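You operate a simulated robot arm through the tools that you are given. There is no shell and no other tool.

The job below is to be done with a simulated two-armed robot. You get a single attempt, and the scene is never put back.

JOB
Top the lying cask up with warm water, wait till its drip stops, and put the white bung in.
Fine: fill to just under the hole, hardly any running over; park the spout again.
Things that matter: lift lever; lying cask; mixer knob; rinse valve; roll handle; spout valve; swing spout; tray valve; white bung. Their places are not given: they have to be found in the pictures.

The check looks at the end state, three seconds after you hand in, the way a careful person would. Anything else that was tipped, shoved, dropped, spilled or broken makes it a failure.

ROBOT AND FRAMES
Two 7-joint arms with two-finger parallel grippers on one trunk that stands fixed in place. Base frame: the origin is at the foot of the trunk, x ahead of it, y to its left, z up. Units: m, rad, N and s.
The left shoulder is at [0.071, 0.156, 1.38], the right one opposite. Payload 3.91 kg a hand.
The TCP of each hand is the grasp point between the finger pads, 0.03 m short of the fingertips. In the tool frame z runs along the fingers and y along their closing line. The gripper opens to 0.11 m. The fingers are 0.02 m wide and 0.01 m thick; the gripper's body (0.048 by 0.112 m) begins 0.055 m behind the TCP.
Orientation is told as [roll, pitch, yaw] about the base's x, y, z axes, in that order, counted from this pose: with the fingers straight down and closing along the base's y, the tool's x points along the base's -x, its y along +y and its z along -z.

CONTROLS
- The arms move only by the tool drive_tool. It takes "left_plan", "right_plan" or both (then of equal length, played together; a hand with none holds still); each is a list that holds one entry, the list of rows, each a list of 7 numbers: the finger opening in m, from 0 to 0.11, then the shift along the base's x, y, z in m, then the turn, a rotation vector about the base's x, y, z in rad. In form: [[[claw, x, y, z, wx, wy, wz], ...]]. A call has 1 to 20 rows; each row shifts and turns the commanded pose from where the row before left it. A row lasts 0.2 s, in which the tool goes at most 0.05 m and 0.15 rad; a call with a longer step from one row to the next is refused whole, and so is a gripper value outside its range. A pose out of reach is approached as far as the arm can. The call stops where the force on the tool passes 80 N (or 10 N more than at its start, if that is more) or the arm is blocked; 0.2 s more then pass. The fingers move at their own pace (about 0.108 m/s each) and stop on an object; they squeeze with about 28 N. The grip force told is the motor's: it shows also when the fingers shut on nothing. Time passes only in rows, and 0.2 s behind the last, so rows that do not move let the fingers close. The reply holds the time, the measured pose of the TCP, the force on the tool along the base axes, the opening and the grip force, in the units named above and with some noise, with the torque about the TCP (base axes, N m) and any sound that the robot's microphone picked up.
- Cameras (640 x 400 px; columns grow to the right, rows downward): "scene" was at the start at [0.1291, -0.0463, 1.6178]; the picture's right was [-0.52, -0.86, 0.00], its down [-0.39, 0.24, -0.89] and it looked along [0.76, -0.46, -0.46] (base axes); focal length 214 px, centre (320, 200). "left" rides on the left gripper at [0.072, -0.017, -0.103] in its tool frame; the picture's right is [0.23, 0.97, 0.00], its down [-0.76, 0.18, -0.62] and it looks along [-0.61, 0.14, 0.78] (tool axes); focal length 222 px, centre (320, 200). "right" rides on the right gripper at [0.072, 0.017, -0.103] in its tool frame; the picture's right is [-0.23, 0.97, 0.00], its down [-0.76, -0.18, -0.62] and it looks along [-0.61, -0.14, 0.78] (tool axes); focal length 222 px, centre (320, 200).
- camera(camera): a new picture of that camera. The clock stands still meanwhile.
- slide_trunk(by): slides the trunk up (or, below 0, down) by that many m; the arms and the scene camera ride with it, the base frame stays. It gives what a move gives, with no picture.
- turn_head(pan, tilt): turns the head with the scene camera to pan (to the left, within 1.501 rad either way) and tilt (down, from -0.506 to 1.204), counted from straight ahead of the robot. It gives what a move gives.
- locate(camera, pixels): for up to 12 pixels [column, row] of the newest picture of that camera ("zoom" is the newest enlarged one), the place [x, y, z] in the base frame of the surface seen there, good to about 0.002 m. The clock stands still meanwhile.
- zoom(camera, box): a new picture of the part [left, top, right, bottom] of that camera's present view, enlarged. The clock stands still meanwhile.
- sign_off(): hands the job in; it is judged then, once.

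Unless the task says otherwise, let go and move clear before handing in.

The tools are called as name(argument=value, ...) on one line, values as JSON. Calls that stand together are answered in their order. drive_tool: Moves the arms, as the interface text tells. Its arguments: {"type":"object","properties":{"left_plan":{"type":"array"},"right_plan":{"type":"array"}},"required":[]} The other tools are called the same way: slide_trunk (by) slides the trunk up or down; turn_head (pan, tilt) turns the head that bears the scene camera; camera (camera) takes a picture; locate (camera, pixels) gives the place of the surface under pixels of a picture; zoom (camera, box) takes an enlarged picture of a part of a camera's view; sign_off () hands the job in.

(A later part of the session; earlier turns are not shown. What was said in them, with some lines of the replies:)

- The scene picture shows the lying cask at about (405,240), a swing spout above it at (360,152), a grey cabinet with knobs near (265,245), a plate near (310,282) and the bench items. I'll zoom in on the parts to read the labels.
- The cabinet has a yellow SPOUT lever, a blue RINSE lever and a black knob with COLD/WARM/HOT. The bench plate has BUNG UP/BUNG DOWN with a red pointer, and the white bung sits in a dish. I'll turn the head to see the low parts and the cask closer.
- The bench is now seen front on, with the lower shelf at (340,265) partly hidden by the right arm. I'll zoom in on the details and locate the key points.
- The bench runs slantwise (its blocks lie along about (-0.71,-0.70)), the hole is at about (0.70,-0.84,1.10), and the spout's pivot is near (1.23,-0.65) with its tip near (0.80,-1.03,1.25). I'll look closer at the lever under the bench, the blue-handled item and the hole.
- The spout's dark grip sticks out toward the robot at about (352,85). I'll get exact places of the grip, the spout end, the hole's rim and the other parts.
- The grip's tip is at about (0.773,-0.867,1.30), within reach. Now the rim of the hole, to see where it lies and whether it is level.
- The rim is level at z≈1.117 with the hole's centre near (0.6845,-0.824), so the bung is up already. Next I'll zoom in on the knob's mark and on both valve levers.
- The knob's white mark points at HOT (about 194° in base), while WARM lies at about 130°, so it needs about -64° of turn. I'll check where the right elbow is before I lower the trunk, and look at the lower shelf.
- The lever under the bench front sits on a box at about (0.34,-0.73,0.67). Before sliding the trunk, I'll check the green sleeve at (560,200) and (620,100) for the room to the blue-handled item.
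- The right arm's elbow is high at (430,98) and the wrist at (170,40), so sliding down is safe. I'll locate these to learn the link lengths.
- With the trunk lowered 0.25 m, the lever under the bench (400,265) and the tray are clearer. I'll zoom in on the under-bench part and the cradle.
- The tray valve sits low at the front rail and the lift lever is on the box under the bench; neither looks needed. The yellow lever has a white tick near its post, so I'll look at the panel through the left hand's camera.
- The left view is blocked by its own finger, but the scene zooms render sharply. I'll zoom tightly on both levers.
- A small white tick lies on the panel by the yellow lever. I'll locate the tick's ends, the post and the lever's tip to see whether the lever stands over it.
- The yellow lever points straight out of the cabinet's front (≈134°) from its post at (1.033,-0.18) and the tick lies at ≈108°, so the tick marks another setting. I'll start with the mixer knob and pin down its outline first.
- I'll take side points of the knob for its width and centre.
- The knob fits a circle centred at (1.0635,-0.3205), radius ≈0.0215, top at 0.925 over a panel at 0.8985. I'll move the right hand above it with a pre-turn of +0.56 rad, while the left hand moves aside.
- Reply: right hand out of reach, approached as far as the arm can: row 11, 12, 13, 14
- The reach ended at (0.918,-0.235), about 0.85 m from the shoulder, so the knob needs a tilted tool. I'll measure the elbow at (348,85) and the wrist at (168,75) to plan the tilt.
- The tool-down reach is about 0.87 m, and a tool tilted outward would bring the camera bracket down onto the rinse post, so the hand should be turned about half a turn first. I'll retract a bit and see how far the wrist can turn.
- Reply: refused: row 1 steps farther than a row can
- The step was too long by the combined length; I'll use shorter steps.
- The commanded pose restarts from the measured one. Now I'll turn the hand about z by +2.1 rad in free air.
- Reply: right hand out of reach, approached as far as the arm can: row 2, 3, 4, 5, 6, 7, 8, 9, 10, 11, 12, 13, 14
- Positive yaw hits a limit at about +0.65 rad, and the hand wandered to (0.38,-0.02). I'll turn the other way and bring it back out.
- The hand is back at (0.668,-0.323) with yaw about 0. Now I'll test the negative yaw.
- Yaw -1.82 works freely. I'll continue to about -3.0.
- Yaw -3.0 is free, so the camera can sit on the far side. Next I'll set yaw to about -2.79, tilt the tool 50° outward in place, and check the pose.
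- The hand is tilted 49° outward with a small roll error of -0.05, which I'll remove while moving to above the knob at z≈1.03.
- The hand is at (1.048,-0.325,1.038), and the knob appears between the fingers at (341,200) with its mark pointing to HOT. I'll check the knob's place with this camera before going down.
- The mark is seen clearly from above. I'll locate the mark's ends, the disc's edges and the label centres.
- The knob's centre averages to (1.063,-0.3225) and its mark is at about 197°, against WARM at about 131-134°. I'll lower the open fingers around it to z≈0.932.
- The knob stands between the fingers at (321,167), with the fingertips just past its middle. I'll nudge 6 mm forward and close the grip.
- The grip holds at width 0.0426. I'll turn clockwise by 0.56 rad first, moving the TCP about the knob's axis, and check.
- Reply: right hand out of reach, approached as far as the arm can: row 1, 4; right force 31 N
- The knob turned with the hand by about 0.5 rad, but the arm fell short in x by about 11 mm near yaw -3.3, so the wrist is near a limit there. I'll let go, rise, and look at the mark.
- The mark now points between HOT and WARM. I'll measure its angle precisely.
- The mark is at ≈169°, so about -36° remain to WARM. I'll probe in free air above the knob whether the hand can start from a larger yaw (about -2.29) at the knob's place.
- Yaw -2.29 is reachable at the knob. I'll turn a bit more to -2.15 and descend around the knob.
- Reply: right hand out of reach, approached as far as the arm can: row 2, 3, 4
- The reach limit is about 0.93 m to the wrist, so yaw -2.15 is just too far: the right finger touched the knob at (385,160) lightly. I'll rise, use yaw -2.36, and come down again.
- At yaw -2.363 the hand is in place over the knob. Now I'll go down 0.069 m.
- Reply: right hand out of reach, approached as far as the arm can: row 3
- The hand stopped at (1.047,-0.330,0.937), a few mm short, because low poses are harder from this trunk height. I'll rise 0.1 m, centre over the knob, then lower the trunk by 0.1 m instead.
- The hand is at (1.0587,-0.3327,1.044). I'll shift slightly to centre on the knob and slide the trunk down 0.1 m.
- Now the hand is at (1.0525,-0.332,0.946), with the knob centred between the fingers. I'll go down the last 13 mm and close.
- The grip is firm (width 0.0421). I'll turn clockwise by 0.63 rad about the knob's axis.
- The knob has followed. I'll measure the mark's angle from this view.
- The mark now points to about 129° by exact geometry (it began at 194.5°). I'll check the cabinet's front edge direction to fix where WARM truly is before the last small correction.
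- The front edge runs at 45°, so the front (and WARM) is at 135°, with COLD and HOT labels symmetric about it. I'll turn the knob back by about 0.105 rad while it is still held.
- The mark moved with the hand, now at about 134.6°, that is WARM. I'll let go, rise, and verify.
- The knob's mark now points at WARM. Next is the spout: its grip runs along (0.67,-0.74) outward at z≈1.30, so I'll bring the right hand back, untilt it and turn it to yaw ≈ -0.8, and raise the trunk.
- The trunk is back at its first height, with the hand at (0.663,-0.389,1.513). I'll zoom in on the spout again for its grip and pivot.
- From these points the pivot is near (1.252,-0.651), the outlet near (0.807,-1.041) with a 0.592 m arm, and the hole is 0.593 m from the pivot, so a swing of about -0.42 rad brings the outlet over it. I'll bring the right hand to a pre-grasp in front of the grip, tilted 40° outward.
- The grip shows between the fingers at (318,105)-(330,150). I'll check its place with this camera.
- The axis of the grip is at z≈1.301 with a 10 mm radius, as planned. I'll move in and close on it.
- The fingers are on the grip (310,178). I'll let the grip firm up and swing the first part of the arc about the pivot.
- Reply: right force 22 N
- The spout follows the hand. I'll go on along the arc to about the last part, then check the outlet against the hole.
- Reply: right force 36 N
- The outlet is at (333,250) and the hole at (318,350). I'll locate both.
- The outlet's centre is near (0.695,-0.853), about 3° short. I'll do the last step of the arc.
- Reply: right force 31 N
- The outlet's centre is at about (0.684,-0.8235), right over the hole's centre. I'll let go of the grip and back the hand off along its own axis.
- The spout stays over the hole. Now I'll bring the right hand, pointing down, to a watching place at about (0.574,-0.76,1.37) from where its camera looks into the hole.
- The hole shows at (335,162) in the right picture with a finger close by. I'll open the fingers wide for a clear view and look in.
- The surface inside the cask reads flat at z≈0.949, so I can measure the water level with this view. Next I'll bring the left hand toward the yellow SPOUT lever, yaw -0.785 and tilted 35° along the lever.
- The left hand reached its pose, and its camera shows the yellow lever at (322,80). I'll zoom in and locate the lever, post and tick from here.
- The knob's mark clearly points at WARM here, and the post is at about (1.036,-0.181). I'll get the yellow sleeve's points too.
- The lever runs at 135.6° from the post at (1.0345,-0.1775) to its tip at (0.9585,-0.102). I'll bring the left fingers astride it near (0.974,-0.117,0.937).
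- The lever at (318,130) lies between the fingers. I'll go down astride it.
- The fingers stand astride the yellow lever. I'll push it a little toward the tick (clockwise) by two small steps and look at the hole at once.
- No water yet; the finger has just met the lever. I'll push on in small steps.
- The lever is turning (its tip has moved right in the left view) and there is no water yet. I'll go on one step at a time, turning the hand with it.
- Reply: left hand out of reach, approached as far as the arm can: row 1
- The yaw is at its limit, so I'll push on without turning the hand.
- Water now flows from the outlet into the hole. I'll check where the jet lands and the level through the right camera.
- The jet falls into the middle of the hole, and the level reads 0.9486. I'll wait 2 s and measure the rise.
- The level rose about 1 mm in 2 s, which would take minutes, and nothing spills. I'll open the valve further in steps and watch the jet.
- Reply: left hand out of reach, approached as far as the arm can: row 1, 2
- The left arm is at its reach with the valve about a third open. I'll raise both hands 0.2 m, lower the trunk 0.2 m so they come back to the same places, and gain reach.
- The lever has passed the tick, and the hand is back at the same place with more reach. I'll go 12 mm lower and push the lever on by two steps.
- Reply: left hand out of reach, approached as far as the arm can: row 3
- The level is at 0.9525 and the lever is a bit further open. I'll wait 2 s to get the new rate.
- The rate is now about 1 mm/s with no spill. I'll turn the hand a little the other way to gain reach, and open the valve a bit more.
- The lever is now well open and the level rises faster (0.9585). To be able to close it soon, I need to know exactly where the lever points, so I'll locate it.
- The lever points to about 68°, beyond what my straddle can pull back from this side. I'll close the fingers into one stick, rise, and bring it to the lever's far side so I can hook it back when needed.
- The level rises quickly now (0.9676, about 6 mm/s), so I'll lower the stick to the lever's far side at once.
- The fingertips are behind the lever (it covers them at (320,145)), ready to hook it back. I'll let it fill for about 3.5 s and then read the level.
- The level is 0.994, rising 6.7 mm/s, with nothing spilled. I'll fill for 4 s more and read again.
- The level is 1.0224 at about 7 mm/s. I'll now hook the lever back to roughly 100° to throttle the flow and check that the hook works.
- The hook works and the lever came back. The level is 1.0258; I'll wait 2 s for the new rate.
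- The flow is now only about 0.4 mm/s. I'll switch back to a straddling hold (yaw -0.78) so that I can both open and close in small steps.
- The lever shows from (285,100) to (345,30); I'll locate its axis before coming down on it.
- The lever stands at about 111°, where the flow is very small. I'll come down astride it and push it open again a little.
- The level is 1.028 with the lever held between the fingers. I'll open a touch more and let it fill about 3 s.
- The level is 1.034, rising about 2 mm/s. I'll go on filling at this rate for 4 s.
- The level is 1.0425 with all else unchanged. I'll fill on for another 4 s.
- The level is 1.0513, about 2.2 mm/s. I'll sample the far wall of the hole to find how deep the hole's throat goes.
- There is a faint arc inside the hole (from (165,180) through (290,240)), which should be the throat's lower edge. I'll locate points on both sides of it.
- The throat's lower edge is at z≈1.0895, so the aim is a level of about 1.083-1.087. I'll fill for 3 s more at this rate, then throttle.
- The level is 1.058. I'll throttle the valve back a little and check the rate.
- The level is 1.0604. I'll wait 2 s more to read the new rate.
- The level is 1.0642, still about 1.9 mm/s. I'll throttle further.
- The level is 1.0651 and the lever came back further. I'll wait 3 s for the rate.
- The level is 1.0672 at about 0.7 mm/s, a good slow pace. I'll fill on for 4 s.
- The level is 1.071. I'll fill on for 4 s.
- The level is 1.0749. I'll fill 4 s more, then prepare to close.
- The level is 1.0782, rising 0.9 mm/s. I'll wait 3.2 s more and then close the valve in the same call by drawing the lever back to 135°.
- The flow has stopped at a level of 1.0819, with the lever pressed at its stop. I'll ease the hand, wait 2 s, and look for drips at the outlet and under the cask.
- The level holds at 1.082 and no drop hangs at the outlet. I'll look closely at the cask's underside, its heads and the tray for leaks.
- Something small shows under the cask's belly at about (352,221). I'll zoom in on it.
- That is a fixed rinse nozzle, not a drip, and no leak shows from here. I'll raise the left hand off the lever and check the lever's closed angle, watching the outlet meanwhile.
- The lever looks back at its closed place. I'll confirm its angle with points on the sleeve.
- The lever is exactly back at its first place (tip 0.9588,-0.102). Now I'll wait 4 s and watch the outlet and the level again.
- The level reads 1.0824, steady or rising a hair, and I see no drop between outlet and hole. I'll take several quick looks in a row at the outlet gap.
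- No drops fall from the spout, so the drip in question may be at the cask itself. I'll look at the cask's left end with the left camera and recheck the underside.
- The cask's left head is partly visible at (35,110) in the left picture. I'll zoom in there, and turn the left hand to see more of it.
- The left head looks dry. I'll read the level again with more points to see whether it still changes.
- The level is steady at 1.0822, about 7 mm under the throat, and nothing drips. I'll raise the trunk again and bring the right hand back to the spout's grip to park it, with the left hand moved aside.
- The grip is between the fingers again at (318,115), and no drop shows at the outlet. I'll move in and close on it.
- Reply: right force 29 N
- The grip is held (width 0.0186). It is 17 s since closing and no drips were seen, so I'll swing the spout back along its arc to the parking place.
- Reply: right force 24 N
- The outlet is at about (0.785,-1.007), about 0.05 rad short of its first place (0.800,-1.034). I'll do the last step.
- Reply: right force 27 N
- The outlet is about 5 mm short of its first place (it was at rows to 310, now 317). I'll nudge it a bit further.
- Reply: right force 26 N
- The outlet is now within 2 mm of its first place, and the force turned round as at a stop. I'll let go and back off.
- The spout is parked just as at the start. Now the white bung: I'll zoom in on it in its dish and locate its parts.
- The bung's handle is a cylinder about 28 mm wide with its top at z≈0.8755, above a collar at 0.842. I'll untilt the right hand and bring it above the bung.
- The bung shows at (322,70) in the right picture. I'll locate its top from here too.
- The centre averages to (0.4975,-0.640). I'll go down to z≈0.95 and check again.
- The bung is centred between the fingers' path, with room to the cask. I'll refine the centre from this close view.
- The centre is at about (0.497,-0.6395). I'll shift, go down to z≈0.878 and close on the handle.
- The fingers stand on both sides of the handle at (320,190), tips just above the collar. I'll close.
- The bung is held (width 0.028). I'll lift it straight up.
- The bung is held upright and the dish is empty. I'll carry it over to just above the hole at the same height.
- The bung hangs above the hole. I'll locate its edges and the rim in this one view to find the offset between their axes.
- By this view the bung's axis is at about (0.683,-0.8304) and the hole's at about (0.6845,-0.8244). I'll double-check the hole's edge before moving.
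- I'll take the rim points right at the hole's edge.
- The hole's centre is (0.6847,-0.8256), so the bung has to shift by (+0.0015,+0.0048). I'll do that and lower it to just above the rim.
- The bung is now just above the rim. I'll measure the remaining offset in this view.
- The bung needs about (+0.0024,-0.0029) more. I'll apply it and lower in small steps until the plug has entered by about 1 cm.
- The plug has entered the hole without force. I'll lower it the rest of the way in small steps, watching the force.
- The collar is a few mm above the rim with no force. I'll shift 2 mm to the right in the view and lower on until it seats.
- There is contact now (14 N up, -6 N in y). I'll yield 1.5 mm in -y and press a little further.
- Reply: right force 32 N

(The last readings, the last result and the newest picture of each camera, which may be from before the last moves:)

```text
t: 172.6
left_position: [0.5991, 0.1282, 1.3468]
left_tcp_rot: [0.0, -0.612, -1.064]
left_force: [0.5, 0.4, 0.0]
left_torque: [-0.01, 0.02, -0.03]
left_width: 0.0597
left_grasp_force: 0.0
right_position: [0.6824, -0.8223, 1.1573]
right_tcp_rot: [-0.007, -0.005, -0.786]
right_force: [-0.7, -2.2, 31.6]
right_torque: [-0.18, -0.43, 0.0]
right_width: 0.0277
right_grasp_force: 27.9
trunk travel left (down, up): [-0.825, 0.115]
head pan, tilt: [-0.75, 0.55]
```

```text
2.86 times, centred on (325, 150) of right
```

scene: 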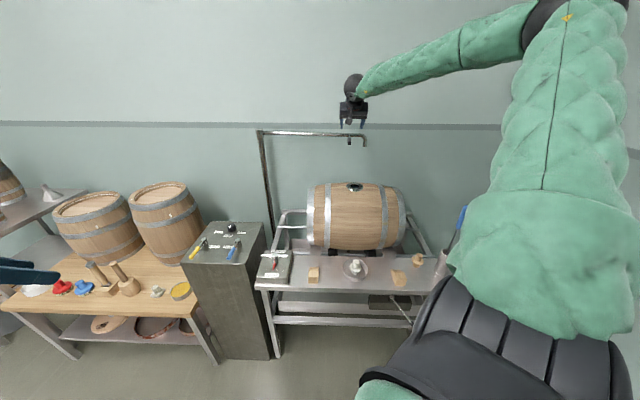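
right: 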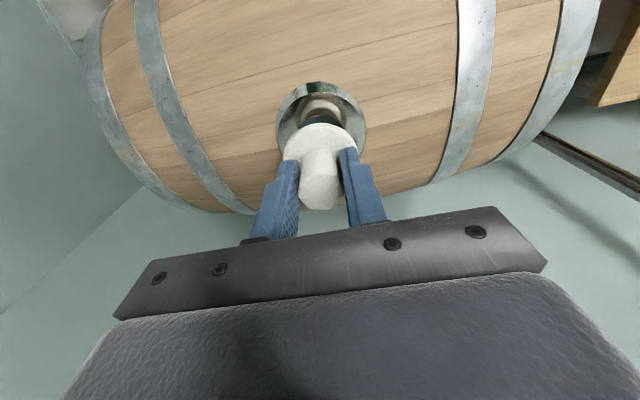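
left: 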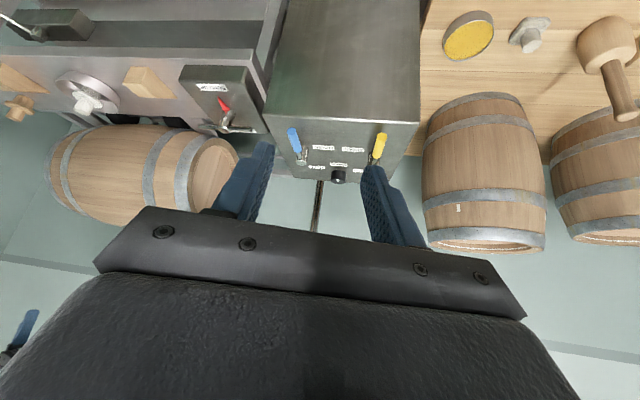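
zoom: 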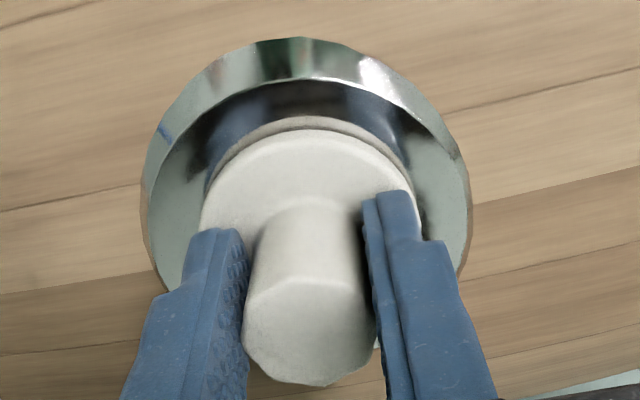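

The up force is 32 N. I'll locate the collar's edge to see whether it sits on the rim.

zoom(camera="scene", box=[340, 175, 370, 195])

locate(camera="zoom", pixels=[[230, 215], [315, 235], [400, 215], [315, 248], [230, 228], [400, 228], [315, 256], [315, 262], [220, 240], [410, 240], [315, 275]])

```text
16.00 times, centred on (355, 185) of scene
```

zoom: 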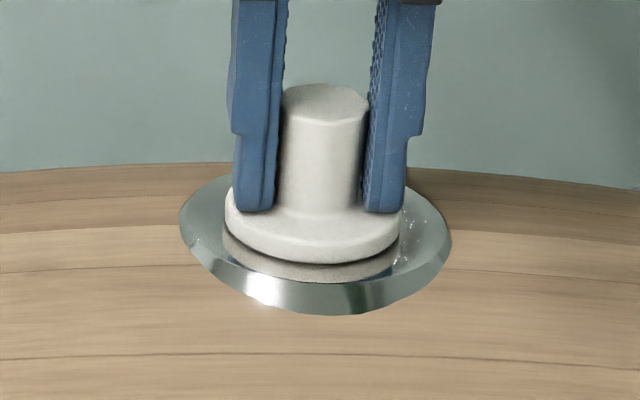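

```text
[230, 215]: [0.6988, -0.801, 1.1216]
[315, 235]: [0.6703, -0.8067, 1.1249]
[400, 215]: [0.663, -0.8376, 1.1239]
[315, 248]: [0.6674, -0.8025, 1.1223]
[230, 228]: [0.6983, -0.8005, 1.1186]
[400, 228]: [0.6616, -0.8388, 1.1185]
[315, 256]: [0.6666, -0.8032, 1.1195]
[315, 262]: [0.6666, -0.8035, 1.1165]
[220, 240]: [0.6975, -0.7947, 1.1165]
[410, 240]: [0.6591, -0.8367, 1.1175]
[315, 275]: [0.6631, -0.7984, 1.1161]
```

The collar's underside is at the rim's height (about 1.117), so the bung is seated. I'll open the fingers and rise straight up.

drive_tool(right_plan=[[[0.03, 0, 0, 0.002, 0, 0, 0], [0.045, 0, 0, 0, 0, 0, 0], [0.06, 0, 0, 0, 0, 0, 0], [0.07, 0, 0, 0, 0, 0, 0], [0.07, 0, 0, 0.03, 0, 0, 0], [0.07, 0, 0, 0.04, 0, 0, 0], [0.07, 0, 0, 0.04, 0, 0, 0], [0.07, -0.02, 0.02, 0.03, 0, 0, 0], [0.07, -0.03, 0.03, 0.02, 0, 0, 0], [0.07, -0.03, 0.03, 0, 0, 0, 0], [0.07, 0, 0, 0, 0, 0, 0]]])

zoom(camera="scene", box=[335, 160, 375, 200])

camera(camera="right")

camera(camera="scene")

```text
t: 175.0
left_position: [0.6006, 0.1253, 1.3455]
left_tcp_rot: [-0.003, -0.609, -1.062]
left_force: [0.0, -0.1, -0.1]
left_torque: [0.01, 0.02, -0.01]
left_width: 0.0601
left_grasp_force: 0.0
right_position: [0.6019, -0.745, 1.3139]
right_tcp_rot: [-0.01, 0.0, -0.788]
right_force: [0.0, 1.1, 0.9]
right_torque: [0.01, 0.05, 0.01]
right_width: 0.0703
right_grasp_force: 0.1
trunk travel left (down, up): [-0.825, 0.115]
head pan, tilt: [-0.75, 0.55]
```

```text
10.00 times, centred on (355, 180) of scene
```

zoom: 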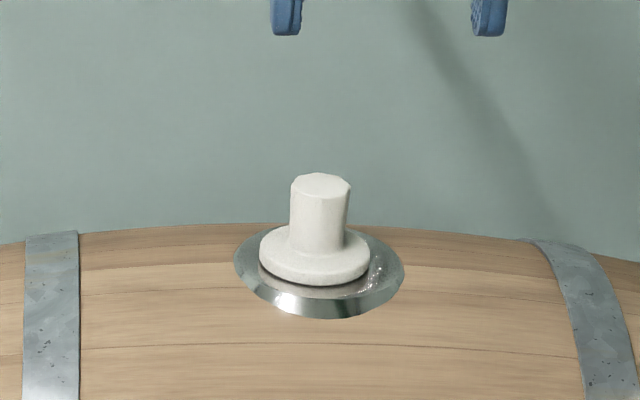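

```text
taken
```

right: 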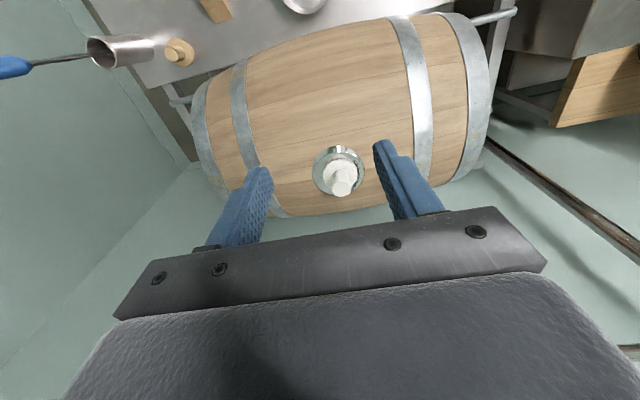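

```text
taken
```

scene: 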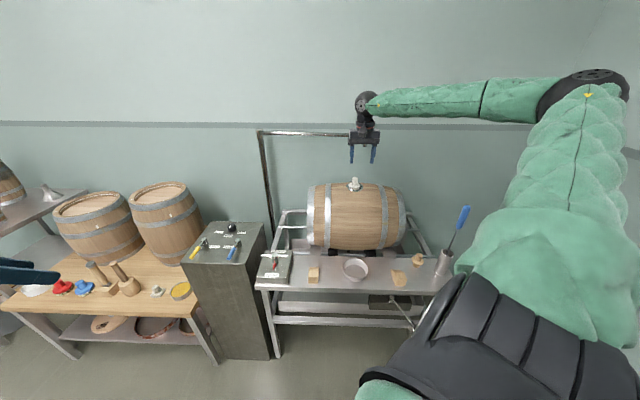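

The bung stands in the hole after release. I'll check that the collar is level and seated all round.

zoom(camera="scene", box=[340, 170, 370, 195])

locate(camera="zoom", pixels=[[240, 255], [310, 280], [380, 260], [235, 268], [310, 298], [395, 275], [310, 305], [320, 150], [290, 150], [355, 150], [225, 280], [410, 290]])

zoom(camera="right", box=[300, 135, 380, 205])

```text
16.00 times, centred on (355, 182) of scene
```

zoom: 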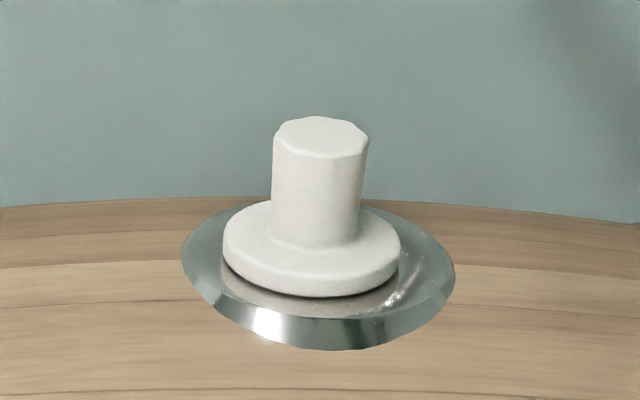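

```text
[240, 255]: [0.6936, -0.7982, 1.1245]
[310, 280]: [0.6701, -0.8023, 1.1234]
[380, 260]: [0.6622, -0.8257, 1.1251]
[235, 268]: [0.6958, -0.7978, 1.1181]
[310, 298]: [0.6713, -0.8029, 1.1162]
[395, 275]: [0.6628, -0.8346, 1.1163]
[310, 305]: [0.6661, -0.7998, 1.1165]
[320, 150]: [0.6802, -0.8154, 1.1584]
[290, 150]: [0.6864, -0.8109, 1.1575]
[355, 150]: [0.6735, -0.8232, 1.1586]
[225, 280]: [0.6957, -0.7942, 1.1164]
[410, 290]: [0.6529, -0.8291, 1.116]
```

```text
5.71 times, centred on (340, 170) of right
```

zoom: 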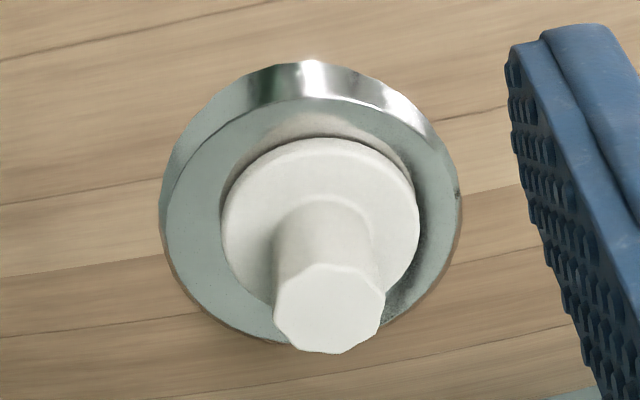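

The collar is level at 1.1245 and seated. I'll check once more for any leak or spill around the cask, bench, tray and floor.

zoom(camera="scene", box=[250, 170, 460, 330])

zoom(camera="scene", box=[295, 235, 425, 275])

zoom(camera="scene", box=[260, 275, 430, 360])

zoom(camera="right", box=[80, 0, 250, 240])

```text
2.50 times, centred on (355, 250) of scene
```

zoom: 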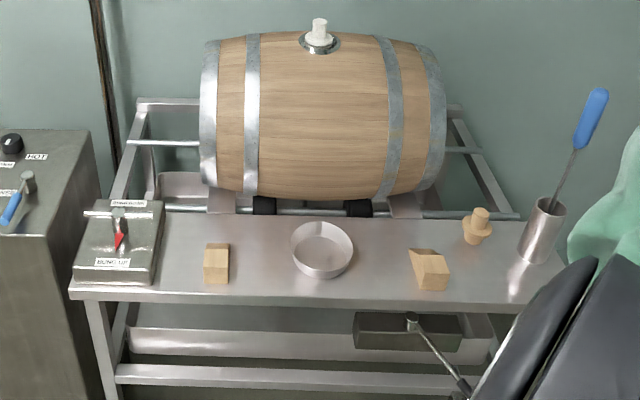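

```text
4.92 times, centred on (360, 255) of scene
```

zoom: 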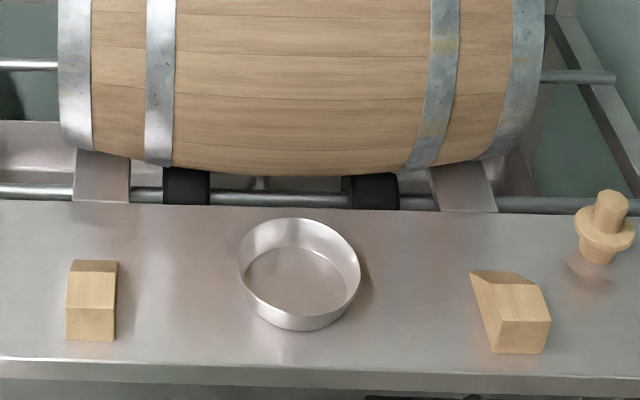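

```text
3.76 times, centred on (345, 318) of scene
```

zoom: 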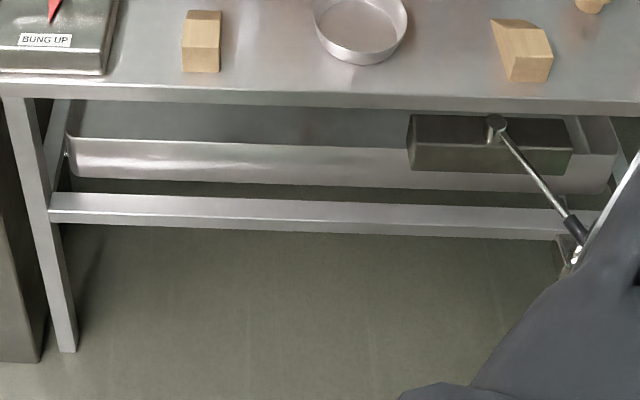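

```text
1.67 times, centred on (165, 120) of right
```

zoom: 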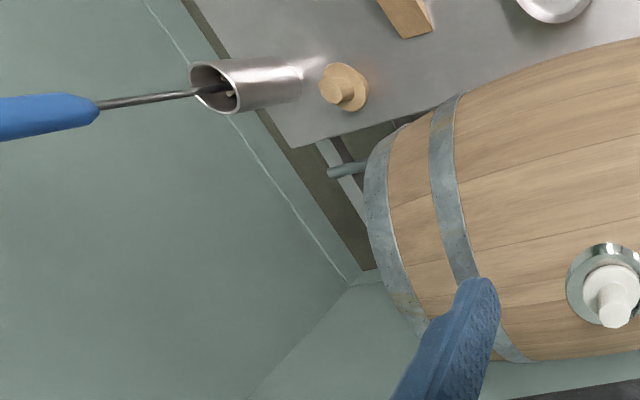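

All stands as it should: the dish is empty, the blocks and the other bung are untouched, and the bench is dry. To be sure nothing drips beneath the cask, I'll bring both hands up and back, lower the trunk and look underneath.

drive_tool(right_plan=[[[0.07, -0.0165, 0.0241, 0.0315, 0, 0, 0], [0.07, -0.0165, 0.0241, 0.0315, 0, 0, 0], [0.07, -0.0165, 0.0241, 0.0315, 0, 0, 0], [0.07, -0.0165, 0.0241, 0.0315, 0, 0, 0], [0.07, -0.0165, 0.0241, 0.0315, 0, 0, 0], [0.07, -0.0165, 0.0241, 0.0315, 0, 0, 0], [0.07, -0.0165, 0.0241, 0.0315, 0, 0, 0], [0.07, -0.0165, 0.0241, 0.0315, 0, 0, 0], [0.07, -0.0165, 0.0241, 0.0315, 0, 0, 0], [0.07, -0.0165, 0.0241, 0.0315, 0, 0, 0], [0.07, -0.0165, 0.0241, 0.0315, 0, 0, 0], [0.07, 0, 0, 0, 0, 0, 0]]], left_plan=[[[0.06, -0.009, 0.009, 0.027, 0, 0, 0], [0.06, -0.009, 0.009, 0.027, 0, 0, 0], [0.06, -0.009, 0.009, 0.027, 0, 0, 0], [0.06, -0.009, 0.009, 0.027, 0, 0, 0], [0.06, -0.009, 0.009, 0.027, 0, 0, 0], [0.06, -0.009, 0.009, 0.027, 0, 0, 0], [0.06, -0.009, 0.009, 0.027, 0, 0, 0], [0.06, -0.009, 0.009, 0.027, 0, 0, 0], [0.06, -0.009, 0.009, 0.027, 0, 0, 0], [0.06, -0.009, 0.009, 0.027, 0, 0, 0], [0.06, -0.009, 0.009, 0.027, 0, 0, 0], [0.06, 0, 0, 0, 0, 0, 0]]])

camera(camera="scene")

```text
t: 177.6
left_position: [0.5014, 0.2244, 1.6412]
left_tcp_rot: [0.0, -0.611, -1.064]
left_force: [-0.8, -0.2, -0.2]
left_torque: [0.02, 0.01, 0.0]
left_width: 0.06
left_grasp_force: 0.0
right_position: [0.4196, -0.4794, 1.6598]
right_tcp_rot: [-0.008, 0.0, -0.787]
right_force: [-0.4, -0.3, -0.3]
right_torque: [-0.01, 0.02, -0.02]
right_width: 0.0699
right_grasp_force: 0.1
trunk travel left (down, up): [-0.825, 0.115]
head pan, tilt: [-0.75, 0.55]
```

```text
taken
```

scene: 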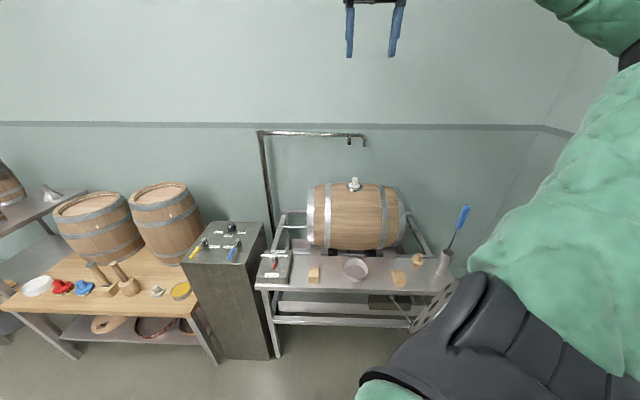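

The hands are clear. I'll slide the trunk down 0.5 m and look under the bench.

slide_trunk(by=-0.5)

turn_head(pan=-0.78, tilt=0.35)

camera(camera="scene")

```text
refused: -0.5 is not a number from -0.4 to 0.4
```

```text
t: 178.3
left_position: [0.501, 0.2242, 1.6417]
left_tcp_rot: [-0.001, -0.61, -1.064]
left_force: [-0.6, -0.2, -0.6]
left_torque: [0.03, 0.0, -0.01]
left_width: 0.06
left_grasp_force: 0.0
right_position: [0.4195, -0.4784, 1.6593]
right_tcp_rot: [-0.01, 0.0, -0.785]
right_force: [0.4, -0.3, 0.1]
right_torque: [-0.01, 0.01, -0.01]
right_width: 0.0702
right_grasp_force: 0.1
trunk travel left (down, up): [-0.825, 0.115]
head pan, tilt: [-0.78, 0.351]
```

```text
taken
```

scene: 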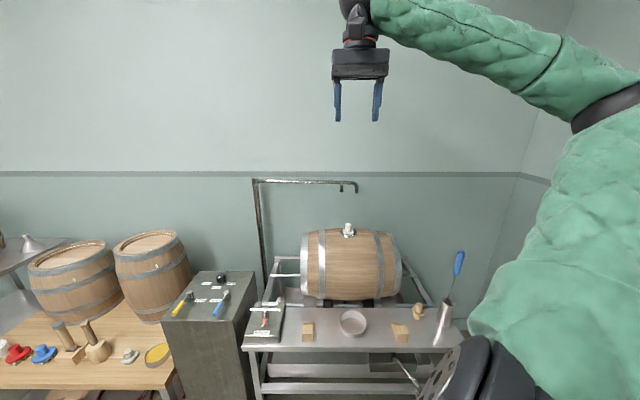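

The single slide is limited to 0.4 m, so I'll slide down 0.4 m and look.

slide_trunk(by=-0.4)

camera(camera="scene")

zoom(camera="scene", box=[250, 130, 450, 300])

```text
t: 182.2
left_position: [0.5016, 0.2249, 1.2414]
left_tcp_rot: [-0.003, -0.612, -1.064]
left_force: [-0.6, 0.1, -0.2]
left_torque: [-0.02, 0.0, 0.0]
left_width: 0.0599
left_grasp_force: 0.1
right_position: [0.42, -0.4795, 1.2609]
right_tcp_rot: [-0.009, -0.003, -0.788]
right_force: [0.4, 0.0, 0.2]
right_torque: [0.0, 0.03, -0.01]
right_width: 0.0698
right_grasp_force: 0.1
trunk travel left (down, up): [-0.425, 0.515]
head pan, tilt: [-0.78, 0.351]
```

```text
taken
```

scene: 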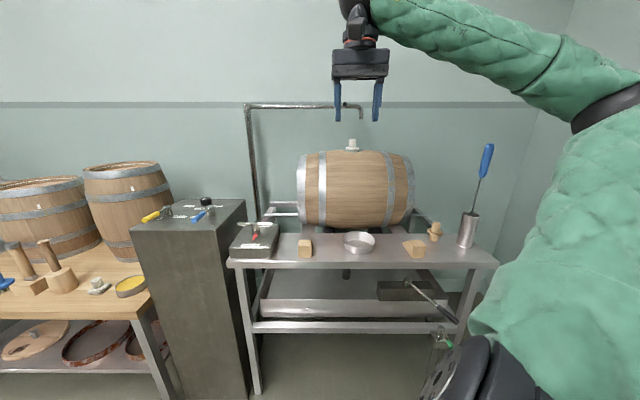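

```text
2.35 times, centred on (350, 215) of scene
```

zoom: 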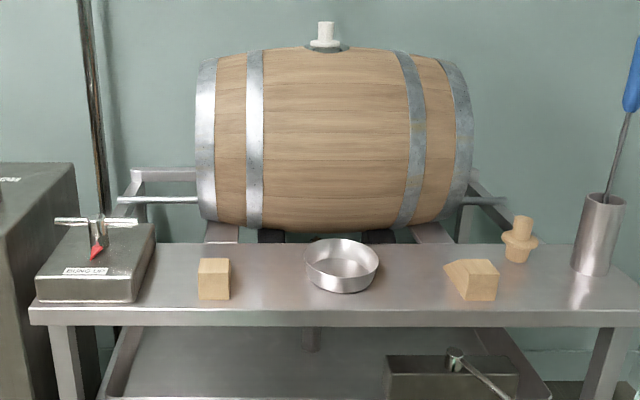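

Now the tray and the nozzle's stem under the bench are visible at about (348,272). I'll zoom in there in several quick looks.

zoom(camera="scene", box=[270, 262, 430, 325])

zoom(camera="scene", box=[300, 205, 420, 250])

drive_tool(left_plan=[[[0.06, 0, 0, 0, 0, 0, 0]]])

zoom(camera="scene", box=[270, 262, 430, 325])

drive_tool(left_plan=[[[0.06, 0, 0, 0, 0, 0, 0]]])

zoom(camera="scene", box=[270, 262, 430, 325])

```text
4.00 times, centred on (350, 294) of scene
```

zoom: 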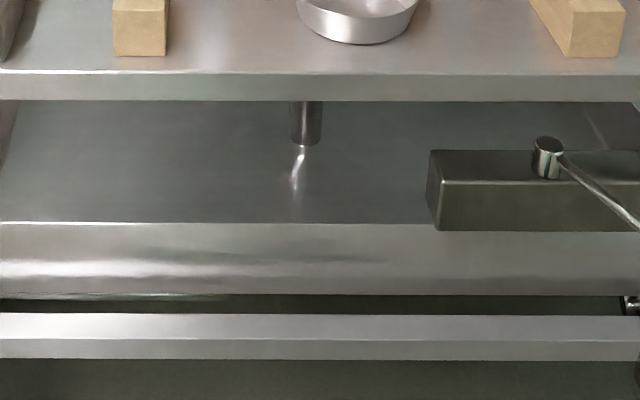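

```text
5.33 times, centred on (360, 228) of scene
```

zoom: 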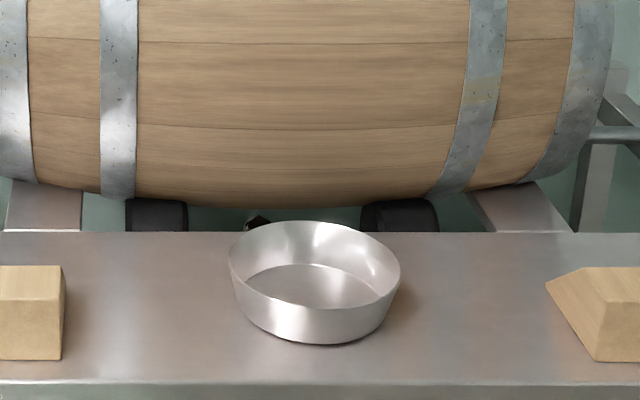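

```text
t: 182.6
left_position: [0.5002, 0.2258, 1.242]
left_tcp_rot: [-0.003, -0.608, -1.064]
left_force: [-0.1, 0.0, 0.2]
left_torque: [-0.02, 0.01, 0.03]
left_width: 0.0598
left_grasp_force: 0.0
right_position: [0.4188, -0.4777, 1.2613]
right_tcp_rot: [-0.008, -0.002, -0.788]
right_force: [0.2, 0.1, 0.3]
right_torque: [0.04, -0.02, -0.01]
right_width: 0.0702
right_grasp_force: 0.0
trunk travel left (down, up): [-0.425, 0.515]
head pan, tilt: [-0.78, 0.351]
```

```text
4.00 times, centred on (350, 294) of scene
```

zoom: 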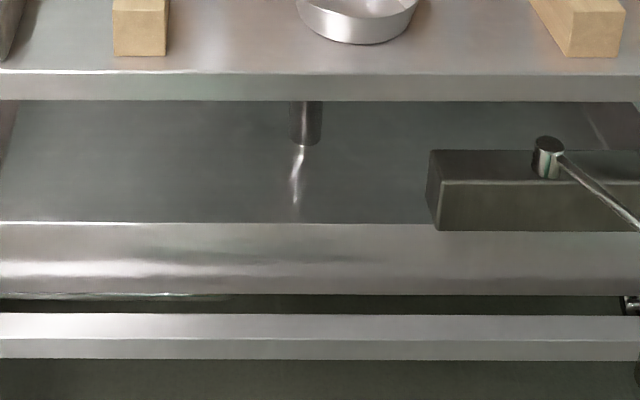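

```text
t: 183.0
left_position: [0.4998, 0.2247, 1.2415]
left_tcp_rot: [-0.001, -0.61, -1.066]
left_force: [-0.4, 0.4, 0.5]
left_torque: [-0.04, 0.02, 0.01]
left_width: 0.0602
left_grasp_force: 0.0
right_position: [0.4196, -0.4788, 1.2597]
right_tcp_rot: [-0.009, -0.002, -0.787]
right_force: [-0.1, 0.5, -0.4]
right_torque: [-0.02, 0.01, -0.01]
right_width: 0.0702
right_grasp_force: 0.0
trunk travel left (down, up): [-0.425, 0.515]
head pan, tilt: [-0.78, 0.351]
```

```text
4.00 times, centred on (350, 294) of scene
```

zoom: 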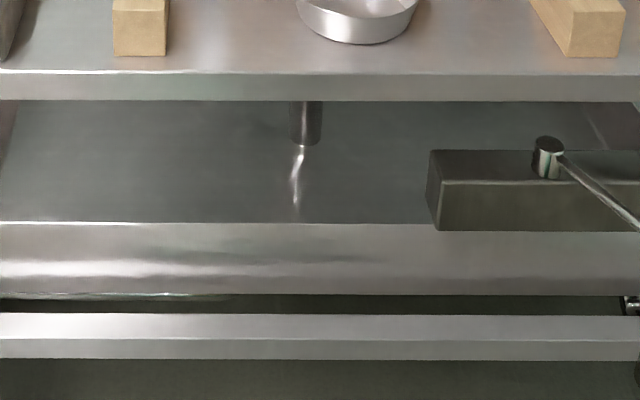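

No drops, ripples or wet marks show under the cask. I'll wait some more seconds to be safe, and look again at the outlet and the underside.

drive_tool(left_plan=[[[0.06, 0, 0, 0, 0, 0, 0], [0.06, 0, 0, 0, 0, 0, 0], [0.06, 0, 0, 0, 0, 0, 0], [0.06, 0, 0, 0, 0, 0, 0], [0.06, 0, 0, 0, 0, 0, 0], [0.06, 0, 0, 0, 0, 0, 0], [0.06, 0, 0, 0, 0, 0, 0], [0.06, 0, 0, 0, 0, 0, 0], [0.06, 0, 0, 0, 0, 0, 0], [0.06, 0, 0, 0, 0, 0, 0], [0.06, 0, 0, 0, 0, 0, 0], [0.06, 0, 0, 0, 0, 0, 0], [0.06, 0, 0, 0, 0, 0, 0], [0.06, 0, 0, 0, 0, 0, 0], [0.06, 0, 0, 0, 0, 0, 0], [0.06, 0, 0, 0, 0, 0, 0], [0.06, 0, 0, 0, 0, 0, 0], [0.06, 0, 0, 0, 0, 0, 0], [0.06, 0, 0, 0, 0, 0, 0], [0.06, 0, 0, 0, 0, 0, 0]]])

zoom(camera="scene", box=[230, 90, 430, 250])

zoom(camera="scene", box=[230, 230, 430, 340])

zoom(camera="scene", box=[125, 180, 260, 260])

```text
t: 187.2
left_position: [0.5014, 0.2249, 1.2415]
left_tcp_rot: [-0.001, -0.607, -1.064]
left_force: [-0.5, -0.2, 0.3]
left_torque: [0.02, 0.04, 0.0]
left_width: 0.06
left_grasp_force: 0.0
right_position: [0.4191, -0.4777, 1.2606]
right_tcp_rot: [-0.008, -0.001, -0.787]
right_force: [-0.8, -0.4, 0.1]
right_torque: [0.0, 0.0, -0.02]
right_width: 0.07
right_grasp_force: 0.1
trunk travel left (down, up): [-0.425, 0.515]
head pan, tilt: [-0.78, 0.351]
```

```text
2.50 times, centred on (330, 170) of scene
```

zoom: 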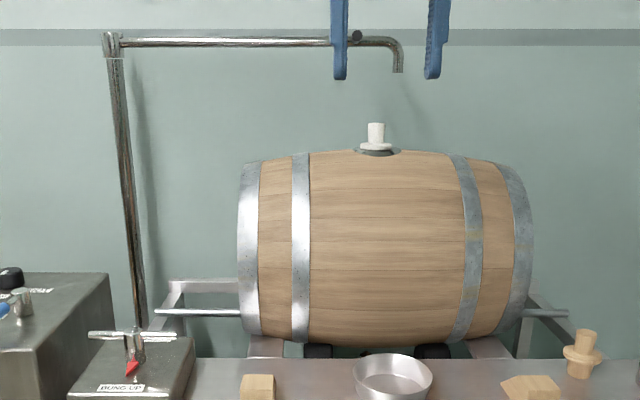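

```text
3.20 times, centred on (330, 285) of scene
```

zoom: 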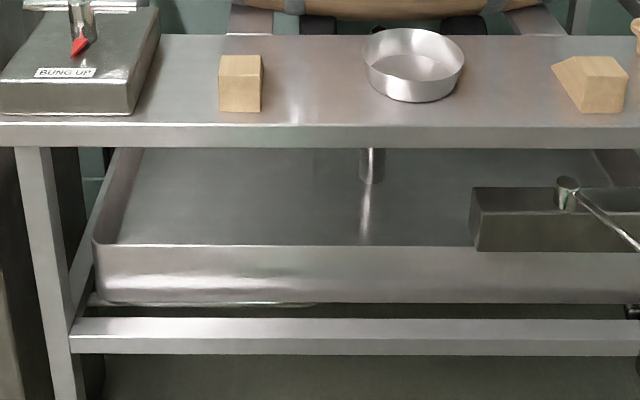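

```text
4.74 times, centred on (192, 220) of scene
```

zoom: 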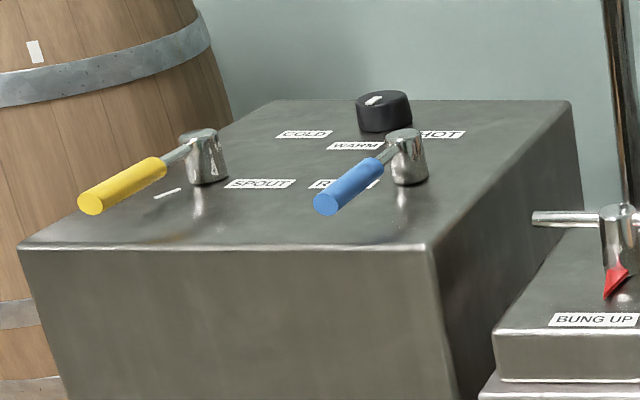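

A bright streak shows below the tray's front at about (290,325). I'll zoom in to make sure it isn't water.

zoom(camera="scene", box=[250, 310, 340, 345])

locate(camera="zoom", pixels=[[100, 130], [200, 140], [300, 145], [300, 120], [300, 180], [500, 145], [400, 140]])

zoom(camera="scene", box=[340, 100, 375, 165])

```text
7.11 times, centred on (295, 328) of scene
```

zoom: 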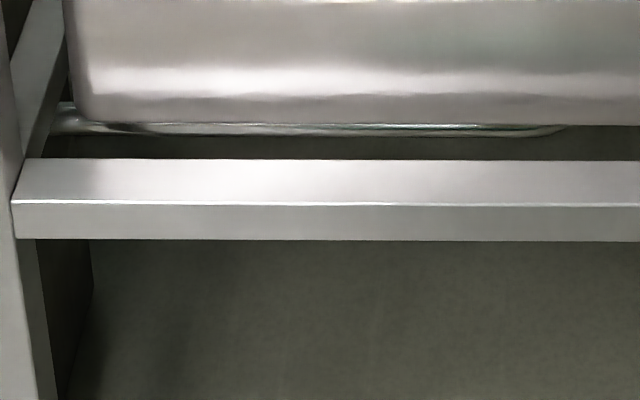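

```text
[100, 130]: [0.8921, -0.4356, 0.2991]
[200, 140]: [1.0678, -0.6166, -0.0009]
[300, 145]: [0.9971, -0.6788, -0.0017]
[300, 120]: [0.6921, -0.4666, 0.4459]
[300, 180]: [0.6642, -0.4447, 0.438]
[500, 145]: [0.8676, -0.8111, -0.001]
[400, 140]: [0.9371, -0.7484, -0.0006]
```

```text
6.15 times, centred on (358, 132) of scene
```

zoom: 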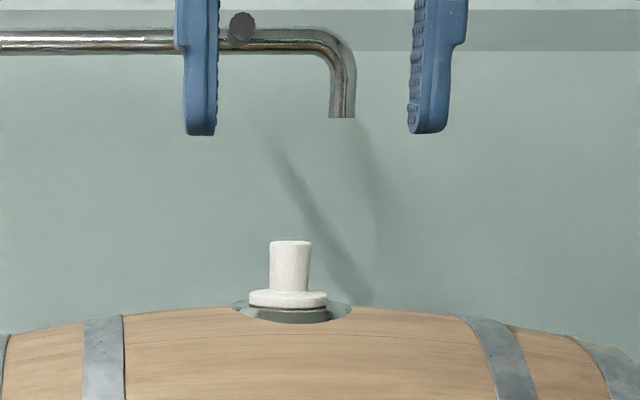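

The streak is just the fixed pipe under the tray, and the bung stands upright on the rim with the spout dry. I'll wait a further 12 s to be sure any drip has ended, and look once more.

drive_tool(left_plan=[[[0.06, 0, 0, 0, 0, 0, 0], [0.06, 0, 0, 0, 0, 0, 0], [0.06, 0, 0, 0, 0, 0, 0], [0.06, 0, 0, 0, 0, 0, 0], [0.06, 0, 0, 0, 0, 0, 0], [0.06, 0, 0, 0, 0, 0, 0], [0.06, 0, 0, 0, 0, 0, 0], [0.06, 0, 0, 0, 0, 0, 0], [0.06, 0, 0, 0, 0, 0, 0], [0.06, 0, 0, 0, 0, 0, 0], [0.06, 0, 0, 0, 0, 0, 0], [0.06, 0, 0, 0, 0, 0, 0], [0.06, 0, 0, 0, 0, 0, 0], [0.06, 0, 0, 0, 0, 0, 0], [0.06, 0, 0, 0, 0, 0, 0], [0.06, 0, 0, 0, 0, 0, 0], [0.06, 0, 0, 0, 0, 0, 0], [0.06, 0, 0, 0, 0, 0, 0], [0.06, 0, 0, 0, 0, 0, 0], [0.06, 0, 0, 0, 0, 0, 0]]])

zoom(camera="scene", box=[280, 200, 430, 300])

drive_tool(left_plan=[[[0.06, 0, 0, 0, 0, 0, 0], [0.06, 0, 0, 0, 0, 0, 0], [0.06, 0, 0, 0, 0, 0, 0], [0.06, 0, 0, 0, 0, 0, 0], [0.06, 0, 0, 0, 0, 0, 0], [0.06, 0, 0, 0, 0, 0, 0], [0.06, 0, 0, 0, 0, 0, 0], [0.06, 0, 0, 0, 0, 0, 0], [0.06, 0, 0, 0, 0, 0, 0], [0.06, 0, 0, 0, 0, 0, 0], [0.06, 0, 0, 0, 0, 0, 0], [0.06, 0, 0, 0, 0, 0, 0], [0.06, 0, 0, 0, 0, 0, 0], [0.06, 0, 0, 0, 0, 0, 0], [0.06, 0, 0, 0, 0, 0, 0], [0.06, 0, 0, 0, 0, 0, 0], [0.06, 0, 0, 0, 0, 0, 0], [0.06, 0, 0, 0, 0, 0, 0], [0.06, 0, 0, 0, 0, 0, 0], [0.06, 0, 0, 0, 0, 0, 0]]])

zoom(camera="scene", box=[280, 200, 430, 300])

drive_tool(left_plan=[[[0.06, 0, 0, 0, 0, 0, 0], [0.06, 0, 0, 0, 0, 0, 0], [0.06, 0, 0, 0, 0, 0, 0], [0.06, 0, 0, 0, 0, 0, 0], [0.06, 0, 0, 0, 0, 0, 0], [0.06, 0, 0, 0, 0, 0, 0], [0.06, 0, 0, 0, 0, 0, 0], [0.06, 0, 0, 0, 0, 0, 0], [0.06, 0, 0, 0, 0, 0, 0], [0.06, 0, 0, 0, 0, 0, 0], [0.06, 0, 0, 0, 0, 0, 0], [0.06, 0, 0, 0, 0, 0, 0], [0.06, 0, 0, 0, 0, 0, 0], [0.06, 0, 0, 0, 0, 0, 0], [0.06, 0, 0, 0, 0, 0, 0], [0.06, 0, 0, 0, 0, 0, 0], [0.06, 0, 0, 0, 0, 0, 0], [0.06, 0, 0, 0, 0, 0, 0], [0.06, 0, 0, 0, 0, 0, 0], [0.06, 0, 0, 0, 0, 0, 0]]])

camera(camera="scene")

```text
t: 191.4
left_position: [0.4999, 0.2259, 1.2418]
left_tcp_rot: [-0.001, -0.609, -1.065]
left_force: [-0.3, 0.8, 0.4]
left_torque: [0.01, -0.02, 0.0]
left_width: 0.0603
left_grasp_force: 0.2
right_position: [0.42, -0.4788, 1.2605]
right_tcp_rot: [-0.007, -0.001, -0.787]
right_force: [0.0, -0.3, 0.3]
right_torque: [0.01, 0.03, 0.01]
right_width: 0.0698
right_grasp_force: 0.1
trunk travel left (down, up): [-0.425, 0.515]
head pan, tilt: [-0.78, 0.351]
```

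```text
4.00 times, centred on (355, 250) of scene
```

zoom: 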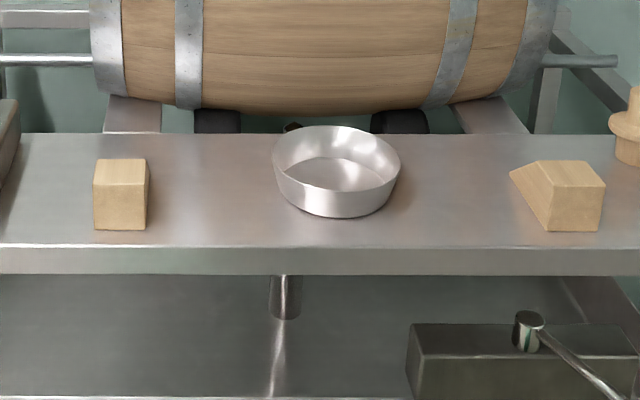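

```text
t: 195.6
left_position: [0.5009, 0.2243, 1.2412]
left_tcp_rot: [-0.002, -0.608, -1.066]
left_force: [-0.7, 0.5, -0.5]
left_torque: [-0.02, 0.01, 0.02]
left_width: 0.0601
left_grasp_force: 0.0
right_position: [0.4193, -0.4768, 1.2597]
right_tcp_rot: [-0.01, -0.003, -0.788]
right_force: [-0.4, 0.2, -0.3]
right_torque: [0.02, -0.02, 0.01]
right_width: 0.0701
right_grasp_force: 0.1
trunk travel left (down, up): [-0.425, 0.515]
head pan, tilt: [-0.78, 0.351]
```

```text
4.00 times, centred on (355, 250) of scene
```

zoom: 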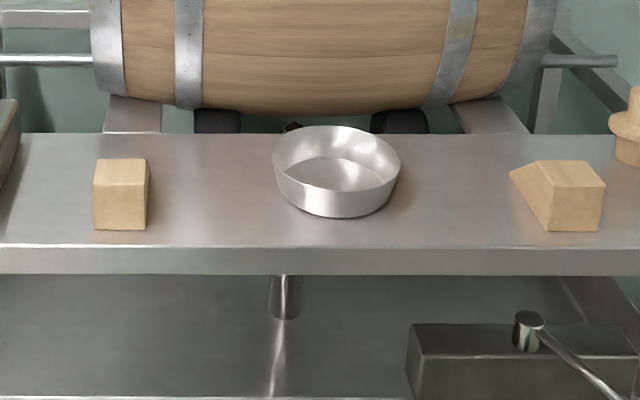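

```text
t: 199.8
left_position: [0.5005, 0.225, 1.2418]
left_tcp_rot: [-0.002, -0.609, -1.066]
left_force: [0.0, 0.6, 0.3]
left_torque: [-0.01, 0.03, 0.02]
left_width: 0.0599
left_grasp_force: 0.0
right_position: [0.4202, -0.4776, 1.26]
right_tcp_rot: [-0.009, 0.0, -0.788]
right_force: [0.1, 0.3, 0.1]
right_torque: [-0.01, -0.02, 0.01]
right_width: 0.0698
right_grasp_force: 0.0
trunk travel left (down, up): [-0.425, 0.515]
head pan, tilt: [-0.78, 0.351]
```

```text
taken
```

scene: 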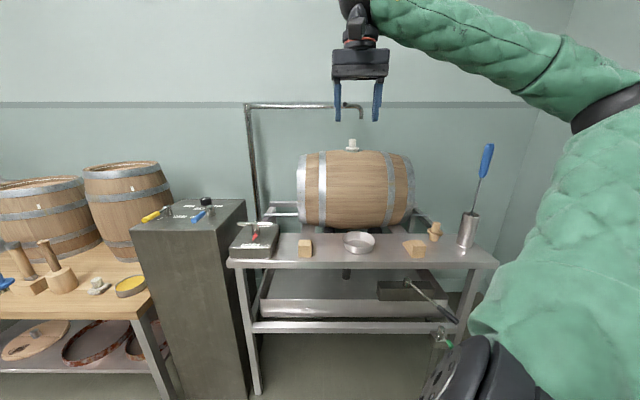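

Nothing drips: the yellow lever is closed, the knob is at WARM, and the spout is parked. The white bung sits level in the hole over water about 7 mm under the throat, and both hands are clear. I'm handing in the job.

sign_off()

```text
The job is handed in.
```

I filled the lying cask with warm water, parked the spout again and pressed the white bung in, and I handed the job in without seeing any drip or spill.

- **Water temperature:** the mixer knob had been at HOT; I turned it to WARM before opening the spout.
- **Fill level:** the water stands about 7 mm below the lower edge of the hole (1.082 m, edge at about 1.0895 m). Nothing ran over. Only a few small wet specks show on the metal rim.
- **Drip:** I saw no drop at the spout or under the cask after closing the valve. The level held steady for the 10 s I measured it. I parked the spout and put the bung in about 17 s and 37 s after closing, and watched until about 65 s. I could not see the cask's far side or its right-hand end up close.
- **Bung:** it sits level with its collar on the rim.
- **Spout and valves:** the spout is within about 2 mm of where it started, and the yellow spout lever is back at its closed position. I left the rinse valve, tray valve, lift lever and roll handle untouched.
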